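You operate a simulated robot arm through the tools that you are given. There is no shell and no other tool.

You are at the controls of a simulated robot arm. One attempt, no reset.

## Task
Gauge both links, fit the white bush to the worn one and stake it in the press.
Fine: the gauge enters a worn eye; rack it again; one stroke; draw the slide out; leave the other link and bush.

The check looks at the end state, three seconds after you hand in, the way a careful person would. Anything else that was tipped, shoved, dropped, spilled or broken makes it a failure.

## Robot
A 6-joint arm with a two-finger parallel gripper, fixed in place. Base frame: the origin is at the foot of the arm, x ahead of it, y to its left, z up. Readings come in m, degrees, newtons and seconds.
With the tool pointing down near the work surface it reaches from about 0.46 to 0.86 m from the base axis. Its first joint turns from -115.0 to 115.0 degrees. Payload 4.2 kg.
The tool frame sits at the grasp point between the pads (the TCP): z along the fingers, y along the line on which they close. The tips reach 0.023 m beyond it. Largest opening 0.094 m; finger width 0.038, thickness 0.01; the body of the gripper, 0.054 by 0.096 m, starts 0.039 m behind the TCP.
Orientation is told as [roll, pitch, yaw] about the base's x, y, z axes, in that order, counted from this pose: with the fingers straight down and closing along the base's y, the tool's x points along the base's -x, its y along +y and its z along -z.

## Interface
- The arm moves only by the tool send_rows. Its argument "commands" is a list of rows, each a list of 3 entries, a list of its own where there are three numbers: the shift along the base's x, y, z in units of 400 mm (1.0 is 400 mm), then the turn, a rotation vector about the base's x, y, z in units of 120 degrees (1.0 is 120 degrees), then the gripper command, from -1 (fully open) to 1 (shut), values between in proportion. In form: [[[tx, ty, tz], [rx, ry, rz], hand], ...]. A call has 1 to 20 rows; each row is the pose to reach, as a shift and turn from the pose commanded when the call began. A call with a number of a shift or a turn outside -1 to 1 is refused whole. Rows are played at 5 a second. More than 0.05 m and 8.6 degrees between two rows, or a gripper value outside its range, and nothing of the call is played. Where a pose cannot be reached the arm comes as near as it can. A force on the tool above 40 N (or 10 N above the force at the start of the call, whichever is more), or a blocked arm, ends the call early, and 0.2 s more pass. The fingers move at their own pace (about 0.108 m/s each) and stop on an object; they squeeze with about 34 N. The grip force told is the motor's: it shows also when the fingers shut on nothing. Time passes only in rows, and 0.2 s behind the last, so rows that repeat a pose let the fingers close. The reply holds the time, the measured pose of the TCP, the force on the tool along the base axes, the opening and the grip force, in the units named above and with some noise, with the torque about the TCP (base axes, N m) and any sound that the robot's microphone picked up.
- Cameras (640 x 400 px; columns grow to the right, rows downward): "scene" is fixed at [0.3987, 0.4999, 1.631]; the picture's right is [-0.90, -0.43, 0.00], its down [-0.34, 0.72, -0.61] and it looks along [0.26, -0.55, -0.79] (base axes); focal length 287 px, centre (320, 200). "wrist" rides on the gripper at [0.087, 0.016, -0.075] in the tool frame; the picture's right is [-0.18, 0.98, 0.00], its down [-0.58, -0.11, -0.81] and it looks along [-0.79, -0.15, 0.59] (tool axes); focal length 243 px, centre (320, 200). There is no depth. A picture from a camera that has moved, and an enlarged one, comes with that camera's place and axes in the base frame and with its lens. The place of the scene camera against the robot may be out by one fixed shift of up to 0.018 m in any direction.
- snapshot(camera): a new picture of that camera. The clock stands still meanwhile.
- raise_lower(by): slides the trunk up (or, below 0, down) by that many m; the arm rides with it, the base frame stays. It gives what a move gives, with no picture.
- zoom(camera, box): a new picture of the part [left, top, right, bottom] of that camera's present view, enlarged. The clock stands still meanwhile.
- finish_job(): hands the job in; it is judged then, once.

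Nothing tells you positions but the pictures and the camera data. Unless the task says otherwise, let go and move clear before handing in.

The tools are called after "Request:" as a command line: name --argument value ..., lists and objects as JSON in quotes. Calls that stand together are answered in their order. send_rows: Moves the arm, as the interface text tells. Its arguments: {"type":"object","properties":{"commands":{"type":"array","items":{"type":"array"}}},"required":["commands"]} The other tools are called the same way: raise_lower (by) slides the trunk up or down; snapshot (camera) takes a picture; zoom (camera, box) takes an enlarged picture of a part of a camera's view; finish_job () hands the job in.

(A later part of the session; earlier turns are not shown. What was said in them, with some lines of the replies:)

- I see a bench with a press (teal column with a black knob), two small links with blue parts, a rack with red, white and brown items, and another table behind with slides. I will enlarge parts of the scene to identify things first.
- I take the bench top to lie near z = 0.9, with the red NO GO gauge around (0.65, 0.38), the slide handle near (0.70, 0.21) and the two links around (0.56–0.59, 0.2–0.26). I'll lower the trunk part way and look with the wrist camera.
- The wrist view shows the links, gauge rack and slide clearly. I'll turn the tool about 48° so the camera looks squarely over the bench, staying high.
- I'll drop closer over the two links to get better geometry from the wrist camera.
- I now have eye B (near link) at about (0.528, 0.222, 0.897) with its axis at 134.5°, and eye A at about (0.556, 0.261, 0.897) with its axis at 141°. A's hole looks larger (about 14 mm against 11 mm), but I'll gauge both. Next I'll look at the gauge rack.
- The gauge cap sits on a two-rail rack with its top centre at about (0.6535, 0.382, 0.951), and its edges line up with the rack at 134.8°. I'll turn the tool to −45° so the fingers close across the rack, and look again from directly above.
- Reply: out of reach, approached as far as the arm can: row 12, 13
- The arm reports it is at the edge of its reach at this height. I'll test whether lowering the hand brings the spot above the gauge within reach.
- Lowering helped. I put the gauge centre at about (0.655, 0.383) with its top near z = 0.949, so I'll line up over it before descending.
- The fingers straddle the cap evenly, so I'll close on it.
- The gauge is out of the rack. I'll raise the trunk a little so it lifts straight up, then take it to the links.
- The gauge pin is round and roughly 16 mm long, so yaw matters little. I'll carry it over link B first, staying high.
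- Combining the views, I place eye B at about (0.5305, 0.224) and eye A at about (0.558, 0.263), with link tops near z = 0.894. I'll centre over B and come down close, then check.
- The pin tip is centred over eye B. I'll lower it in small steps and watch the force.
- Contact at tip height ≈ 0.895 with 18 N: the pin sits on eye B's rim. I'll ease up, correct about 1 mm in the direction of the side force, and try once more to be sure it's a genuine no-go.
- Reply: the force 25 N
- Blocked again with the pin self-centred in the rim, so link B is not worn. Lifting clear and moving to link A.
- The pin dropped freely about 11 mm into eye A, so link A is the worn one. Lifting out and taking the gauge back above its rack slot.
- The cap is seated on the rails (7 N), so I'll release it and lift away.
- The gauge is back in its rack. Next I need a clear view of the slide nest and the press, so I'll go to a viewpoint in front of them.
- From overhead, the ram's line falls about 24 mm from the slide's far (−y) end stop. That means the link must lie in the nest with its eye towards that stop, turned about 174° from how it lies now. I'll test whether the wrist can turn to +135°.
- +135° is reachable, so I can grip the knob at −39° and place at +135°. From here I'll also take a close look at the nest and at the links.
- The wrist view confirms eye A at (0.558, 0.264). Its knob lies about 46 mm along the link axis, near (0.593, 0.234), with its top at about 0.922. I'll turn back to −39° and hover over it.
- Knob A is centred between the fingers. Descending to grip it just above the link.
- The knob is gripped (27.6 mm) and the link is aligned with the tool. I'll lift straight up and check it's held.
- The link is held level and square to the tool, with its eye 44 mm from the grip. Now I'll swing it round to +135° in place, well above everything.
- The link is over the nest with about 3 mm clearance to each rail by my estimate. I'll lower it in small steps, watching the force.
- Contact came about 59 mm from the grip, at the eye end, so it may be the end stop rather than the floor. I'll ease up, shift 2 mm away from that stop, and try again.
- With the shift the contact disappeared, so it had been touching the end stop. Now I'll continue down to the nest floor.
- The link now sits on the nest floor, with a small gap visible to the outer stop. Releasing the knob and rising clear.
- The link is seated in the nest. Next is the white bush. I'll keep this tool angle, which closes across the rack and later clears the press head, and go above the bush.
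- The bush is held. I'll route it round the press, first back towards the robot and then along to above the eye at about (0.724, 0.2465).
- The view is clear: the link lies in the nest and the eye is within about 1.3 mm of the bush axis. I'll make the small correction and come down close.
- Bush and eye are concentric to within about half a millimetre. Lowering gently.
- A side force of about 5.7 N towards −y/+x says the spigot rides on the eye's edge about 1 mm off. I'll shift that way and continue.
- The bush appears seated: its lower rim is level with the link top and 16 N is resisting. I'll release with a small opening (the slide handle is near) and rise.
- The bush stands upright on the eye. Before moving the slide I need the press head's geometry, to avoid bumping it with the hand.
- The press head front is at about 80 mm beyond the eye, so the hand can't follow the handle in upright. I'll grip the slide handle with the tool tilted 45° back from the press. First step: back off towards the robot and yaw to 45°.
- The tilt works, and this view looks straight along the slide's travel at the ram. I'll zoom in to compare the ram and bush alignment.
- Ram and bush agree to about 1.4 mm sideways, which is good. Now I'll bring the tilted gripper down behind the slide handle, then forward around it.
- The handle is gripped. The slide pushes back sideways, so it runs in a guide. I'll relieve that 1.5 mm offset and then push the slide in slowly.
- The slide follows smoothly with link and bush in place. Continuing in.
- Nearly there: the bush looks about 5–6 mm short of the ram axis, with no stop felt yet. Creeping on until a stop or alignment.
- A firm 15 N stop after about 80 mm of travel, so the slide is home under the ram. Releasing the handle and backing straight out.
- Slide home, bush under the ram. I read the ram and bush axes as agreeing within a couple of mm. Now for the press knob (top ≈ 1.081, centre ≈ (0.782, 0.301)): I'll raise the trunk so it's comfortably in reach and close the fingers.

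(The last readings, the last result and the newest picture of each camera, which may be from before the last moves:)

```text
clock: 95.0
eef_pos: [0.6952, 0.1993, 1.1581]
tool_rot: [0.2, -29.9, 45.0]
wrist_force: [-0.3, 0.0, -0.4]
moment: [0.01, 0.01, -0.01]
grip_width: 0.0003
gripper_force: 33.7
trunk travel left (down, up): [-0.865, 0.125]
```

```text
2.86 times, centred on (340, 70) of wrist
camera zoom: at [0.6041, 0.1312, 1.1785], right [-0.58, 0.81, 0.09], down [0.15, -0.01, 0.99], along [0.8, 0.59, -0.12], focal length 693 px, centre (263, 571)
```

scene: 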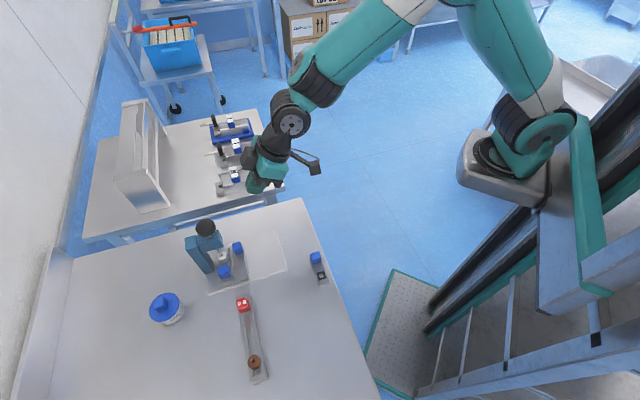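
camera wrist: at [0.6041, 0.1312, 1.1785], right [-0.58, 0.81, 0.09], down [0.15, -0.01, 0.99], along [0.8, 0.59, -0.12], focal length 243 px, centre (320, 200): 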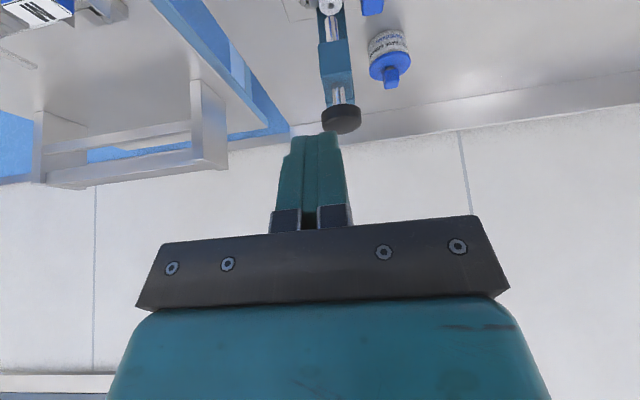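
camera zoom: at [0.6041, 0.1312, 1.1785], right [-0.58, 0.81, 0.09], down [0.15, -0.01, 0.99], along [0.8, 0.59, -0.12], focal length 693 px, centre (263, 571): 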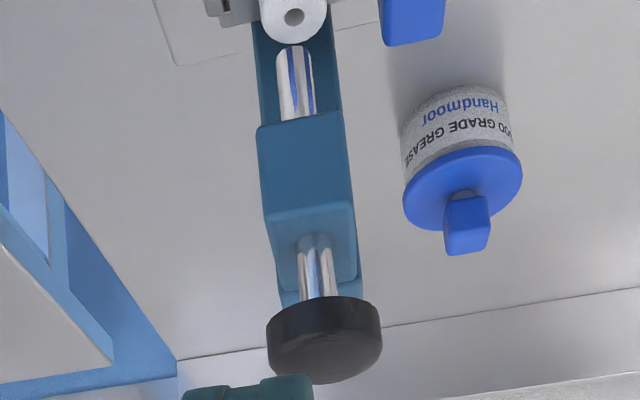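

From here the bush sits about 2 mm from the ram axis, which is acceptable. Moving the closed fingertips above the press knob.

Request:
send_rows --commands '[[[0.055, 0.063, -0.01], [0, 0, 0], 1], [[0.11, 0.126, -0.02], [0, 0, 0], 1], [[0.165, 0.19, -0.03], [0, 0, 0], 1], [[0.219, 0.2523, -0.0425], [0, 0, 0], 1], [[0.219, 0.2523, -0.0425], [0, 0, 0], 1]]'

Request:
snapshot --camera "wrist"

Request:
zoom --camera "scene" --box '[165, 170, 285, 260]'

```text
clock: 96.2
eef_pos: [0.7818, 0.3007, 1.1417]
tool_rot: [0.1, -30.0, 44.9]
wrist_force: [-0.8, 0.0, -0.1]
moment: [0.0, 0.0, -0.02]
grip_width: 0.0
gripper_force: 34.0
trunk travel left (down, up): [-0.865, 0.125]
```

```text
taken
camera wrist: at [0.6916, 0.2319, 1.1616], right [-0.58, 0.81, 0.09], down [0.15, -0.01, 0.99], along [0.8, 0.59, -0.12], focal length 243 px, centre (320, 200)
```

wrist: 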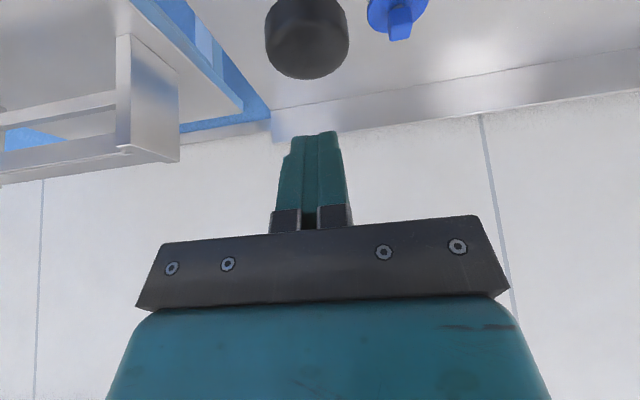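

```text
4.44 times, centred on (225, 215) of scene
camera zoom: at [0.3987, 0.4999, 1.631], right [-0.9, -0.43, 0.0], down [-0.34, 0.72, -0.61], along [0.26, -0.55, -0.79], focal length 1277 px, centre (742, 133)
```

zoom: 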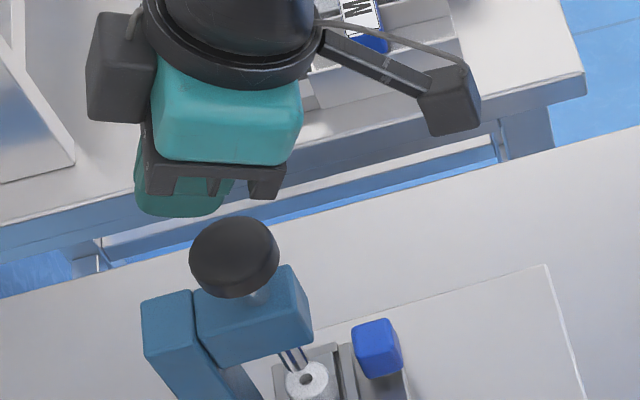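

I'm centred over the press knob. Now one continuous downward stroke, letting the force limit end it.

Request:
send_rows --commands '[[[0, 0, -0.025], [0, 0, 0], 1], [[0, 0, -0.05], [0, 0, 0], 1], [[0, 0, -0.0625], [0, 0, 0], 1], [[0, 0, -0.075], [0, 0, 0], 1], [[0, 0, -0.0825], [0, 0, 0], 1], [[0, 0, -0.09], [0, 0, 0], 1], [[0, 0, -0.0975], [0, 0, 0], 1], [[0, 0, -0.105], [0, 0, 0], 1], [[0, 0, -0.1125], [0, 0, 0], 1], [[0, 0, -0.12], [0, 0, 0], 1], [[0, 0, -0.1275], [0, 0, 0], 1], [[0, 0, -0.135], [0, 0, 0], 1], [[0, 0, -0.1425], [0, 0, 0], 1], [[0, 0, -0.15], [0, 0, 0], 1], [[0, 0, -0.1575], [0, 0, 0], 1], [[0, 0, -0.165], [0, 0, 0], 1], [[0, 0, -0.1725], [0, 0, 0], 1], [[0, 0, -0.18], [0, 0, 0], 1]]'

Request:
snapshot --camera "wrist"

Request:
zoom --camera "scene" --box '[175, 200, 275, 280]'

```text
clock: 99.1
eef_pos: [0.7854, 0.3019, 1.0907]
tool_rot: [0.0, -30.9, 45.2]
wrist_force: [2.2, 1.2, 12.8]
moment: [-0.03, -0.02, 0.03]
grip_width: 0.0
gripper_force: 33.4
trunk travel left (down, up): [-0.865, 0.125]
stopped in row 14: the force on the tool passed its limit at 44 N (the readings are from after the stop); the commanded pose is now the measured one
```

```text
taken
camera wrist: at [0.694, 0.2332, 1.1095], right [-0.58, 0.81, 0.09], down [0.14, -0.02, 0.99], along [0.8, 0.59, -0.1], focal length 243 px, centre (320, 200)
```

wrist: 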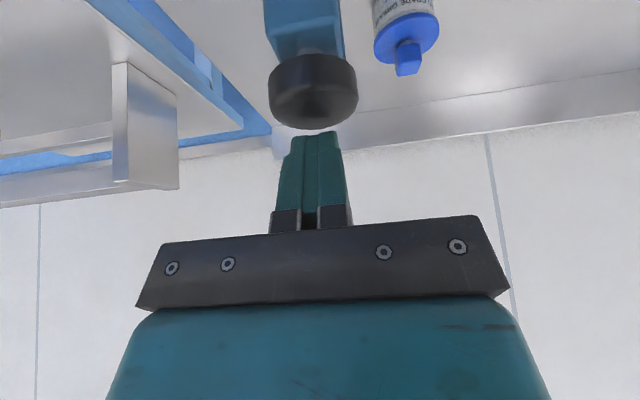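

```text
5.00 times, centred on (225, 240) of scene
camera zoom: at [0.3987, 0.4999, 1.631], right [-0.9, -0.43, 0.0], down [-0.34, 0.72, -0.61], along [0.26, -0.55, -0.79], focal length 1437 px, centre (795, 0)
```

zoom: 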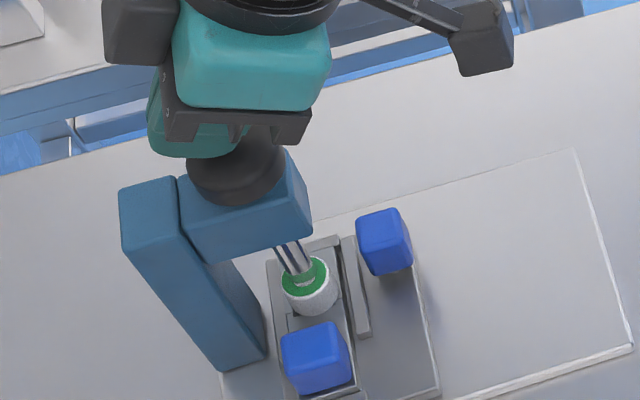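

A green ring has appeared on the bush top, so it's staked. I'll lift straight off the knob without touching it again.

Request:
send_rows --commands '[[[0, 0, 0.02], [0, 0, 0], 1], [[0, 0, 0.06], [0, 0, 0], 1], [[0, 0, 0.12], [0, 0, 0], 1], [[-0.05, -0.05, 0.15], [0, 0, 0], 1], [[-0.1, -0.1, 0.15], [0, 0, 0], 1], [[-0.15, -0.15, 0.15], [0, 0, 0], 1], [[-0.2, -0.2, 0.15], [0, 0, 0], 1], [[-0.24, -0.24, 0.15], [0, 0, 0], 1], [[-0.24, -0.24, 0.15], [0, 0, 0], 1]]'

Request:
snapshot --camera "wrist"

Request:
zoom --camera "scene" --box '[175, 200, 275, 280]'

Request:
zoom --camera "wrist" --box '[270, 0, 400, 140]'

```text
clock: 101.1
eef_pos: [0.6878, 0.206, 1.1475]
tool_rot: [0.0, -30.5, 45.0]
wrist_force: [0.9, -0.5, -0.7]
moment: [0.02, -0.02, -0.01]
grip_width: 0.0
gripper_force: 33.8
trunk travel left (down, up): [-0.865, 0.125]
```

```text
taken
camera wrist: at [0.5967, 0.1366, 1.1667], right [-0.58, 0.81, 0.09], down [0.14, -0.01, 0.99], along [0.8, 0.59, -0.11], focal length 243 px, centre (320, 200)
```

wrist: 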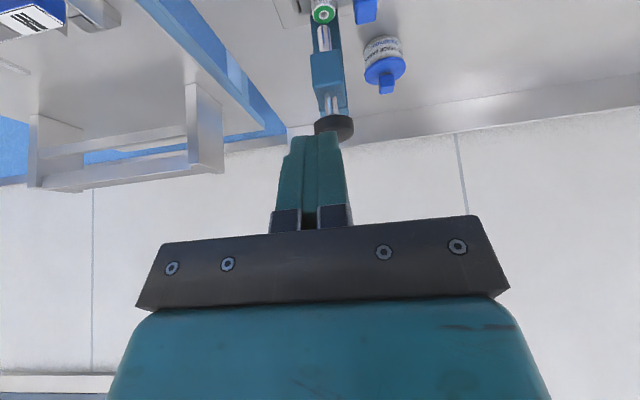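

```text
5.00 times, centred on (225, 240) of scene
camera zoom: at [0.3987, 0.4999, 1.631], right [-0.9, -0.43, 0.0], down [-0.34, 0.72, -0.61], along [0.26, -0.55, -0.79], focal length 1437 px, centre (795, 0)
```

zoom: 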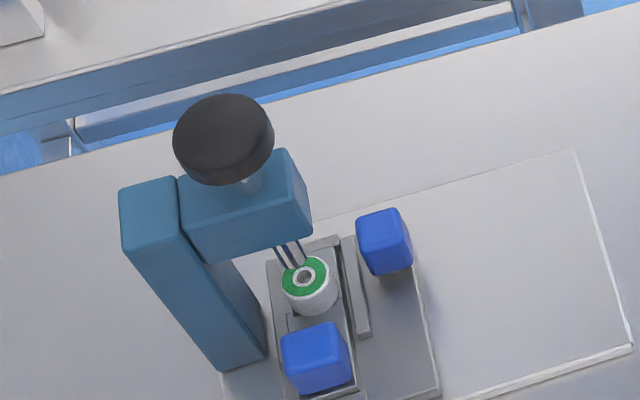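

```text
2.86 times, centred on (335, 70) of wrist
camera zoom: at [0.5967, 0.1366, 1.1667], right [-0.58, 0.81, 0.09], down [0.14, -0.01, 0.99], along [0.8, 0.59, -0.11], focal length 693 px, centre (277, 571)
```

zoom: 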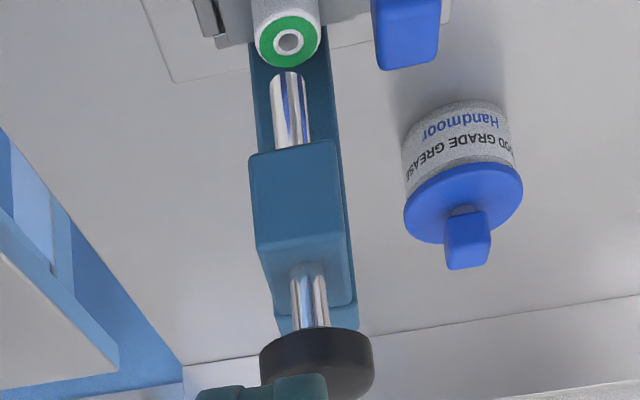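

The ram is back up and the stroke is done. Now I'll lower the trunk again, tilt to 45° and take hold of the slide handle to draw it out.

Request:
raise_lower --by -0.18

Request:
send_rows --commands '[[[0, 0, 0], [0.043, -0.043, 0], 0.5], [[0, 0, 0], [0.0854, -0.0854, 0], 0], [[0.007, -0.007, -0.03], [0.0854, -0.0854, 0], 0], [[0.014, -0.014, -0.06], [0.0854, -0.0854, 0], 0], [[0.014, -0.014, -0.072], [0.0854, -0.0854, 0], 0], [[0.014, -0.014, -0.072], [0.0854, -0.0854, 0], 0]]'

Request:
snapshot --camera "wrist"

Request:
zoom --camera "scene" --box '[185, 200, 305, 290]'

```text
clock: 103.1
eef_pos: [0.6876, 0.2062, 0.9677]
tool_rot: [0.1, -30.4, 45.0]
wrist_force: [-0.6, -0.9, 0.1]
moment: [-0.01, 0.01, 0.04]
grip_width: 0.0
gripper_force: 34.1
trunk travel left (down, up): [-0.685, 0.305]
```

```text
clock: 104.5
eef_pos: [0.6946, 0.1999, 0.9376]
tool_rot: [0.0, -45.0, 45.0]
wrist_force: [0.0, -0.6, -0.3]
moment: [-0.04, 0.0, 0.0]
grip_width: 0.0471
gripper_force: 0.1
trunk travel left (down, up): [-0.685, 0.305]
```

```text
taken
camera wrist: at [0.6018, 0.1303, 0.9288], right [-0.6, 0.79, 0.13], down [-0.04, -0.19, 0.98], along [0.8, 0.59, 0.14], focal length 243 px, centre (320, 200)
```

wrist: 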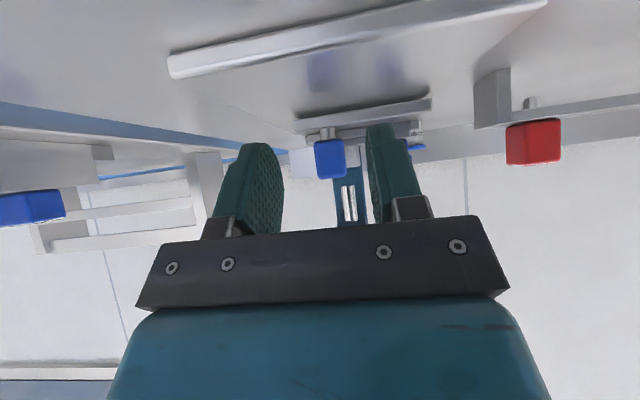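

```text
4.44 times, centred on (245, 245) of scene
camera zoom: at [0.3987, 0.4999, 1.631], right [-0.9, -0.43, 0.0], down [-0.34, 0.72, -0.61], along [0.26, -0.55, -0.79], focal length 1277 px, centre (653, 0)
```

zoom: 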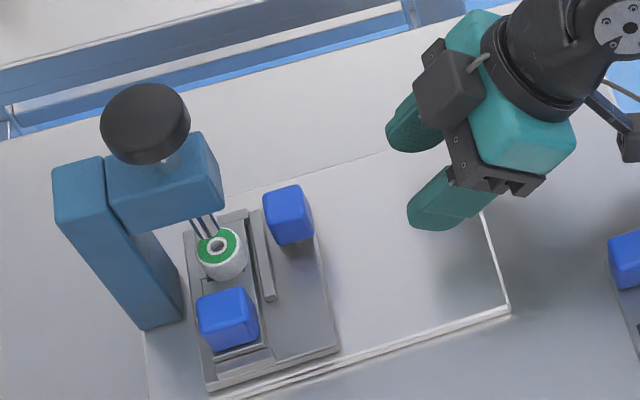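

Request:
send_rows --commands '[[[0.04, 0.039, 0], [0, 0, 0], 0.05], [[0.08, 0.078, 0], [0, 0, 0], 0.05], [[0.115, 0.112, 0], [0, 0, 0], 0.05], [[0.135, 0.1315, 0], [0, 0, 0], 0.05], [[0.148, 0.1443, 0], [0, 0, 0], 0.05], [[0.148, 0.1443, 0], [0, 0, 0], 0.05]]'

Request:
zoom --camera "wrist" --box '[220, 70, 420, 220]'

```text
clock: 105.9
eef_pos: [0.752, 0.2561, 0.9391]
tool_rot: [-0.1, -45.0, 44.9]
wrist_force: [-0.4, 0.4, 0.0]
moment: [0.02, 0.0, 0.02]
grip_width: 0.0448
gripper_force: 0.0
trunk travel left (down, up): [-0.685, 0.305]
```

```text
2.67 times, centred on (320, 145) of wrist
camera zoom: at [0.6609, 0.1874, 0.9288], right [-0.6, 0.79, 0.13], down [-0.03, -0.19, 0.98], along [0.8, 0.59, 0.14], focal length 647 px, centre (320, 347)
```

zoom: 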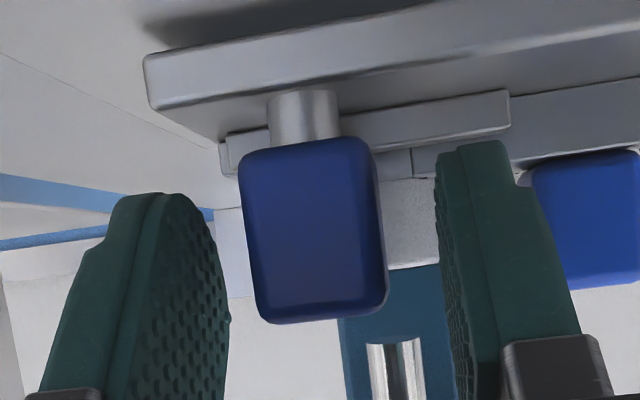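

Request:
send_rows --commands '[[[0, 0, 0], [0, 0, 0], 0.3], [[0, 0, 0], [0, 0, 0], 0.6], [[0, 0, 0], [0, 0, 0], 1], [[0, 0, 0], [0, 0, 0], 1], [[0, 0, 0], [0, 0, 0], 1]]'

```text
clock: 107.1
eef_pos: [0.7519, 0.2577, 0.9378]
tool_rot: [-0.1, -44.9, 45.0]
wrist_force: [-0.5, 0.3, 0.6]
moment: [0.18, 0.01, 0.01]
grip_width: 0.0239
gripper_force: 44.9
trunk travel left (down, up): [-0.685, 0.305]
```

Gripped cleanly with no side force. Drawing the slide out slowly.

Request:
send_rows --commands '[[[-0.006, -0.006, 0], [0, 0, 0], 1], [[-0.015, -0.015, 0], [0, 0, 0], 1], [[-0.025, -0.025, 0], [0, 0, 0], 1], [[-0.035, -0.035, 0], [0, 0, 0], 1], [[-0.045, -0.045, 0], [0, 0, 0], 1], [[-0.055, -0.055, 0], [0, 0, 0], 1], [[-0.065, -0.065, 0], [0, 0, 0], 1], [[-0.075, -0.075, 0], [0, 0, 0], 1], [[-0.085, -0.085, 0], [0, 0, 0], 1], [[-0.09, -0.09, 0], [0, 0, 0], 1]]'

Request:
zoom --camera "scene" --box '[195, 200, 315, 290]'

```text
clock: 109.3
eef_pos: [0.7156, 0.221, 0.9397]
tool_rot: [0.0, -44.8, 45.1]
wrist_force: [2.8, -1.7, -5.4]
moment: [-0.41, 0.49, -0.19]
grip_width: 0.0238
gripper_force: 45.2
trunk travel left (down, up): [-0.685, 0.305]
```

```text
4.44 times, centred on (255, 245) of scene
camera zoom: at [0.3987, 0.4999, 1.631], right [-0.9, -0.43, 0.0], down [-0.34, 0.72, -0.61], along [0.26, -0.55, -0.79], focal length 1277 px, centre (609, 0)
```

zoom: 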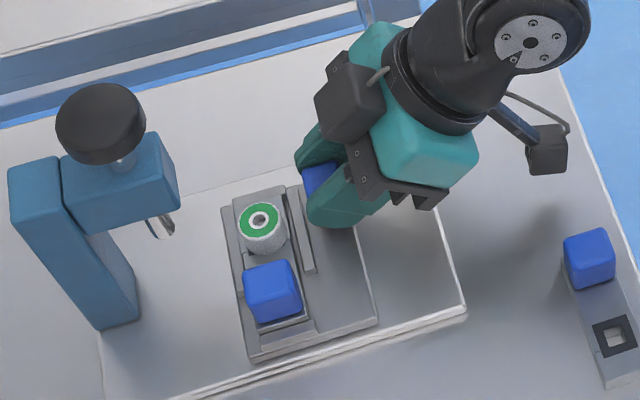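

Request:
send_rows --commands '[[[-0.01, -0.01, 0], [0, 0, 0], 1], [[-0.02, -0.02, 0], [0, 0, 0], 1], [[-0.03, -0.03, 0], [0, 0, 0], 1], [[-0.038, -0.038, 0], [0, 0, 0], 1], [[-0.044, -0.044, 0], [0, 0, 0], 1], [[-0.048, -0.048, 0], [0, 0, 0], 1], [[-0.05, -0.05, 0], [0, 0, 0], 1]]'

Request:
zoom --camera "scene" --box '[215, 200, 335, 290]'

```text
clock: 110.9
eef_pos: [0.6959, 0.2028, 0.9387]
tool_rot: [0.0, -44.9, 45.1]
wrist_force: [6.5, -4.3, -7.1]
moment: [-0.22, 0.16, -0.1]
grip_width: 0.0237
gripper_force: 44.8
trunk travel left (down, up): [-0.685, 0.305]
```

```text
4.44 times, centred on (275, 245) of scene
camera zoom: at [0.3987, 0.4999, 1.631], right [-0.9, -0.43, 0.0], down [-0.34, 0.72, -0.61], along [0.26, -0.55, -0.79], focal length 1277 px, centre (520, 0)
```

zoom: 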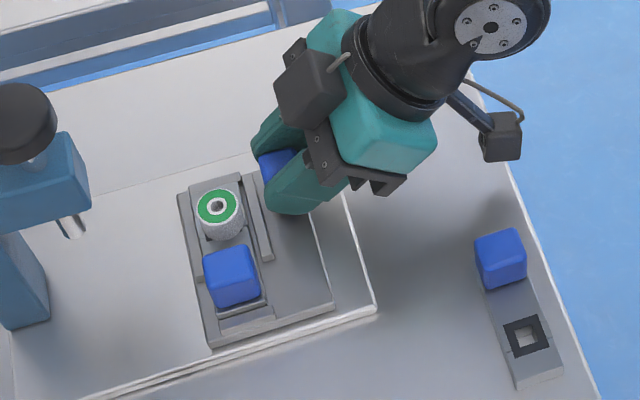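

The slide looks back at its starting place. A small further pull will confirm it's against its outer stop.

Request:
send_rows --commands '[[[-0.0015, -0.0015, 0], [0, 0, 0], 1], [[-0.003, -0.003, 0], [0, 0, 0], 1]]'

```text
clock: 111.5
eef_pos: [0.6958, 0.2009, 0.9388]
tool_rot: [-0.1, -44.9, 45.0]
wrist_force: [13.0, -0.9, -6.4]
moment: [-0.83, 0.99, -0.01]
grip_width: 0.0239
gripper_force: 45.2
trunk travel left (down, up): [-0.685, 0.305]
```

It's at the outer stop. Easing the load, releasing the handle, and backing away before rising.

Request:
send_rows --commands '[[[0.004, 0.0, 0.001], [0, 0, 0], 1], [[0.004, 0.0, 0.001], [0, 0, 0], 0.5], [[0.004, 0.0, 0.001], [0, 0, 0], 0.1], [[0.004, 0.0, 0.001], [0, 0, 0], 0.0], [[-0.02, -0.024, 0.001], [0, 0, 0], 0.0], [[-0.07, -0.074, 0.01], [0, 0, 0], 0.0], [[-0.12, -0.124, 0.05], [0, 0, 0], 0.0], [[-0.13, -0.134, 0.12], [0, 0, 0], 0.0], [[-0.13, -0.134, 0.22], [0, 0, 0], 0.0], [[-0.13, -0.134, 0.3], [0, 0, 0], 0.0], [[-0.13, -0.134, 0.3], [0, 0, 0], 0.0]]'

Request:
snapshot --camera "wrist"

Request:
snapshot --camera "scene"

Request:
zoom --camera "scene" --box '[215, 220, 335, 310]'

Request:
zoom --camera "scene" --box '[200, 280, 300, 390]'

```text
clock: 113.9
eef_pos: [0.6438, 0.1472, 1.0573]
tool_rot: [0.0, -44.8, 45.0]
wrist_force: [0.0, -0.1, -0.5]
moment: [0.01, -0.03, 0.0]
grip_width: 0.0474
gripper_force: 0.1
trunk travel left (down, up): [-0.685, 0.305]
```

```text
taken
camera wrist: at [0.5519, 0.0772, 1.0489], right [-0.6, 0.79, 0.13], down [-0.04, -0.19, 0.98], along [0.8, 0.59, 0.14], focal length 243 px, centre (320, 200)
```

wrist: 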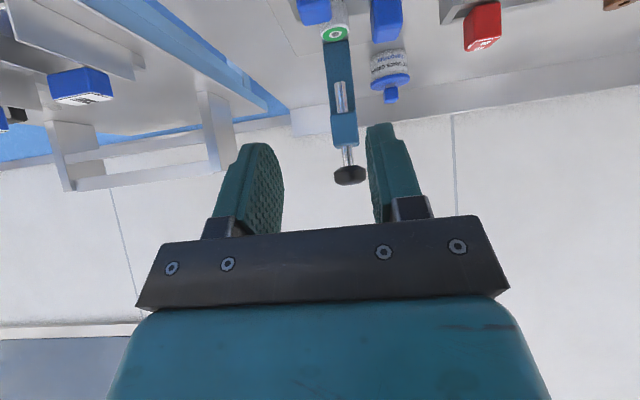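

```text
taken
```

scene: 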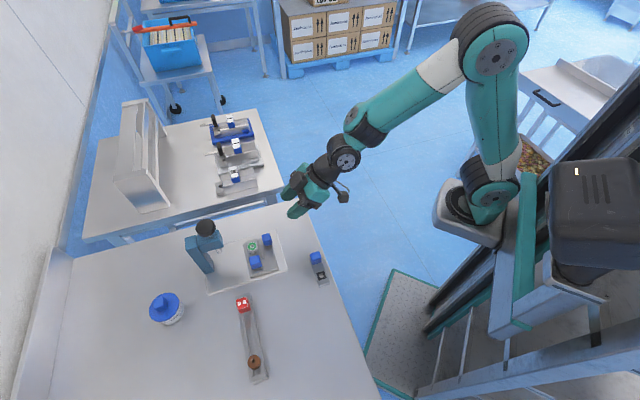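

```text
4.44 times, centred on (275, 265) of scene
camera zoom: at [0.3987, 0.4999, 1.631], right [-0.9, -0.43, 0.0], down [-0.34, 0.72, -0.61], along [0.26, -0.55, -0.79], focal length 1277 px, centre (520, -89)
```

zoom: 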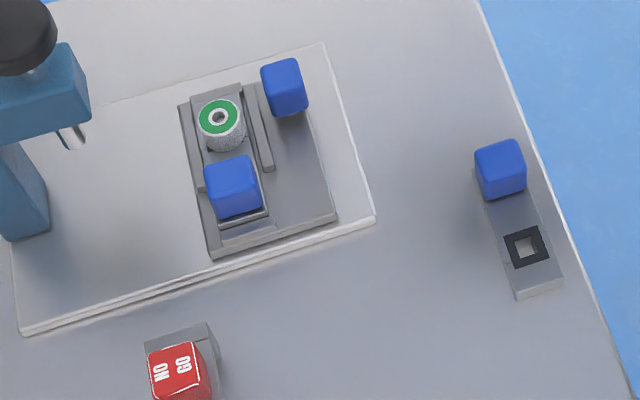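

```text
3.64 times, centred on (250, 335) of scene
camera zoom: at [0.3987, 0.4999, 1.631], right [-0.9, -0.43, 0.0], down [-0.34, 0.72, -0.61], along [0.26, -0.55, -0.79], focal length 1045 px, centre (574, -291)
```

zoom: 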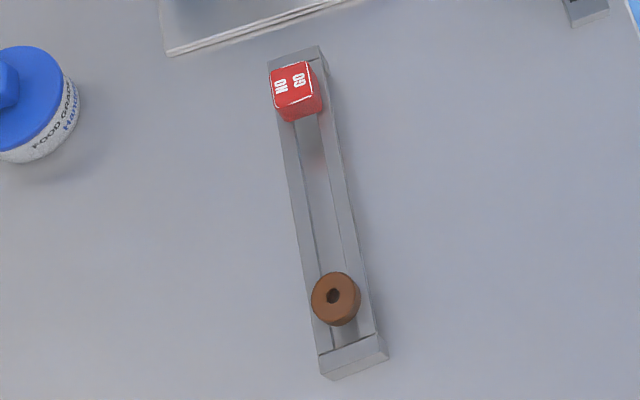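

All visible results match the task:
- The slide is fully out, with the worn link in the nest and the white bush staked (green ring).
- The gauge is back in its rack.
- The brown bush and the other link are untouched.
- The hand is open and clear.

Handing in.

Request:
finish_job

```text
The job is handed in.
```

I gauged both links, fitted the white bush to the worn one and staked it with one press stroke. I've handed the job in but haven't had a verdict back.

- **Gauging:** the gauge stopped on the rim of the link nearer the robot, on two tries. It dropped freely about 11 mm into the other link's eye, so that link is the worn one.
- **Fitting and staking:** the worn link is in the slide nest with the white bush in its eye. I judged the bush to be within about 2–3 mm of the ram's axis. The stroke ended at 44 N, and a green ring appeared on top of the bush.
- **End state:** the slide is drawn out to its outer stop, with the link still in the nest. The gauge is back in its rack, and the other link and the brown bush are where they were. The hand is open and clear.

While I was lowering the link into the nest, its end touched the nest's end stop twice, at about 12 N each time. I moved it over and it then sat flat.
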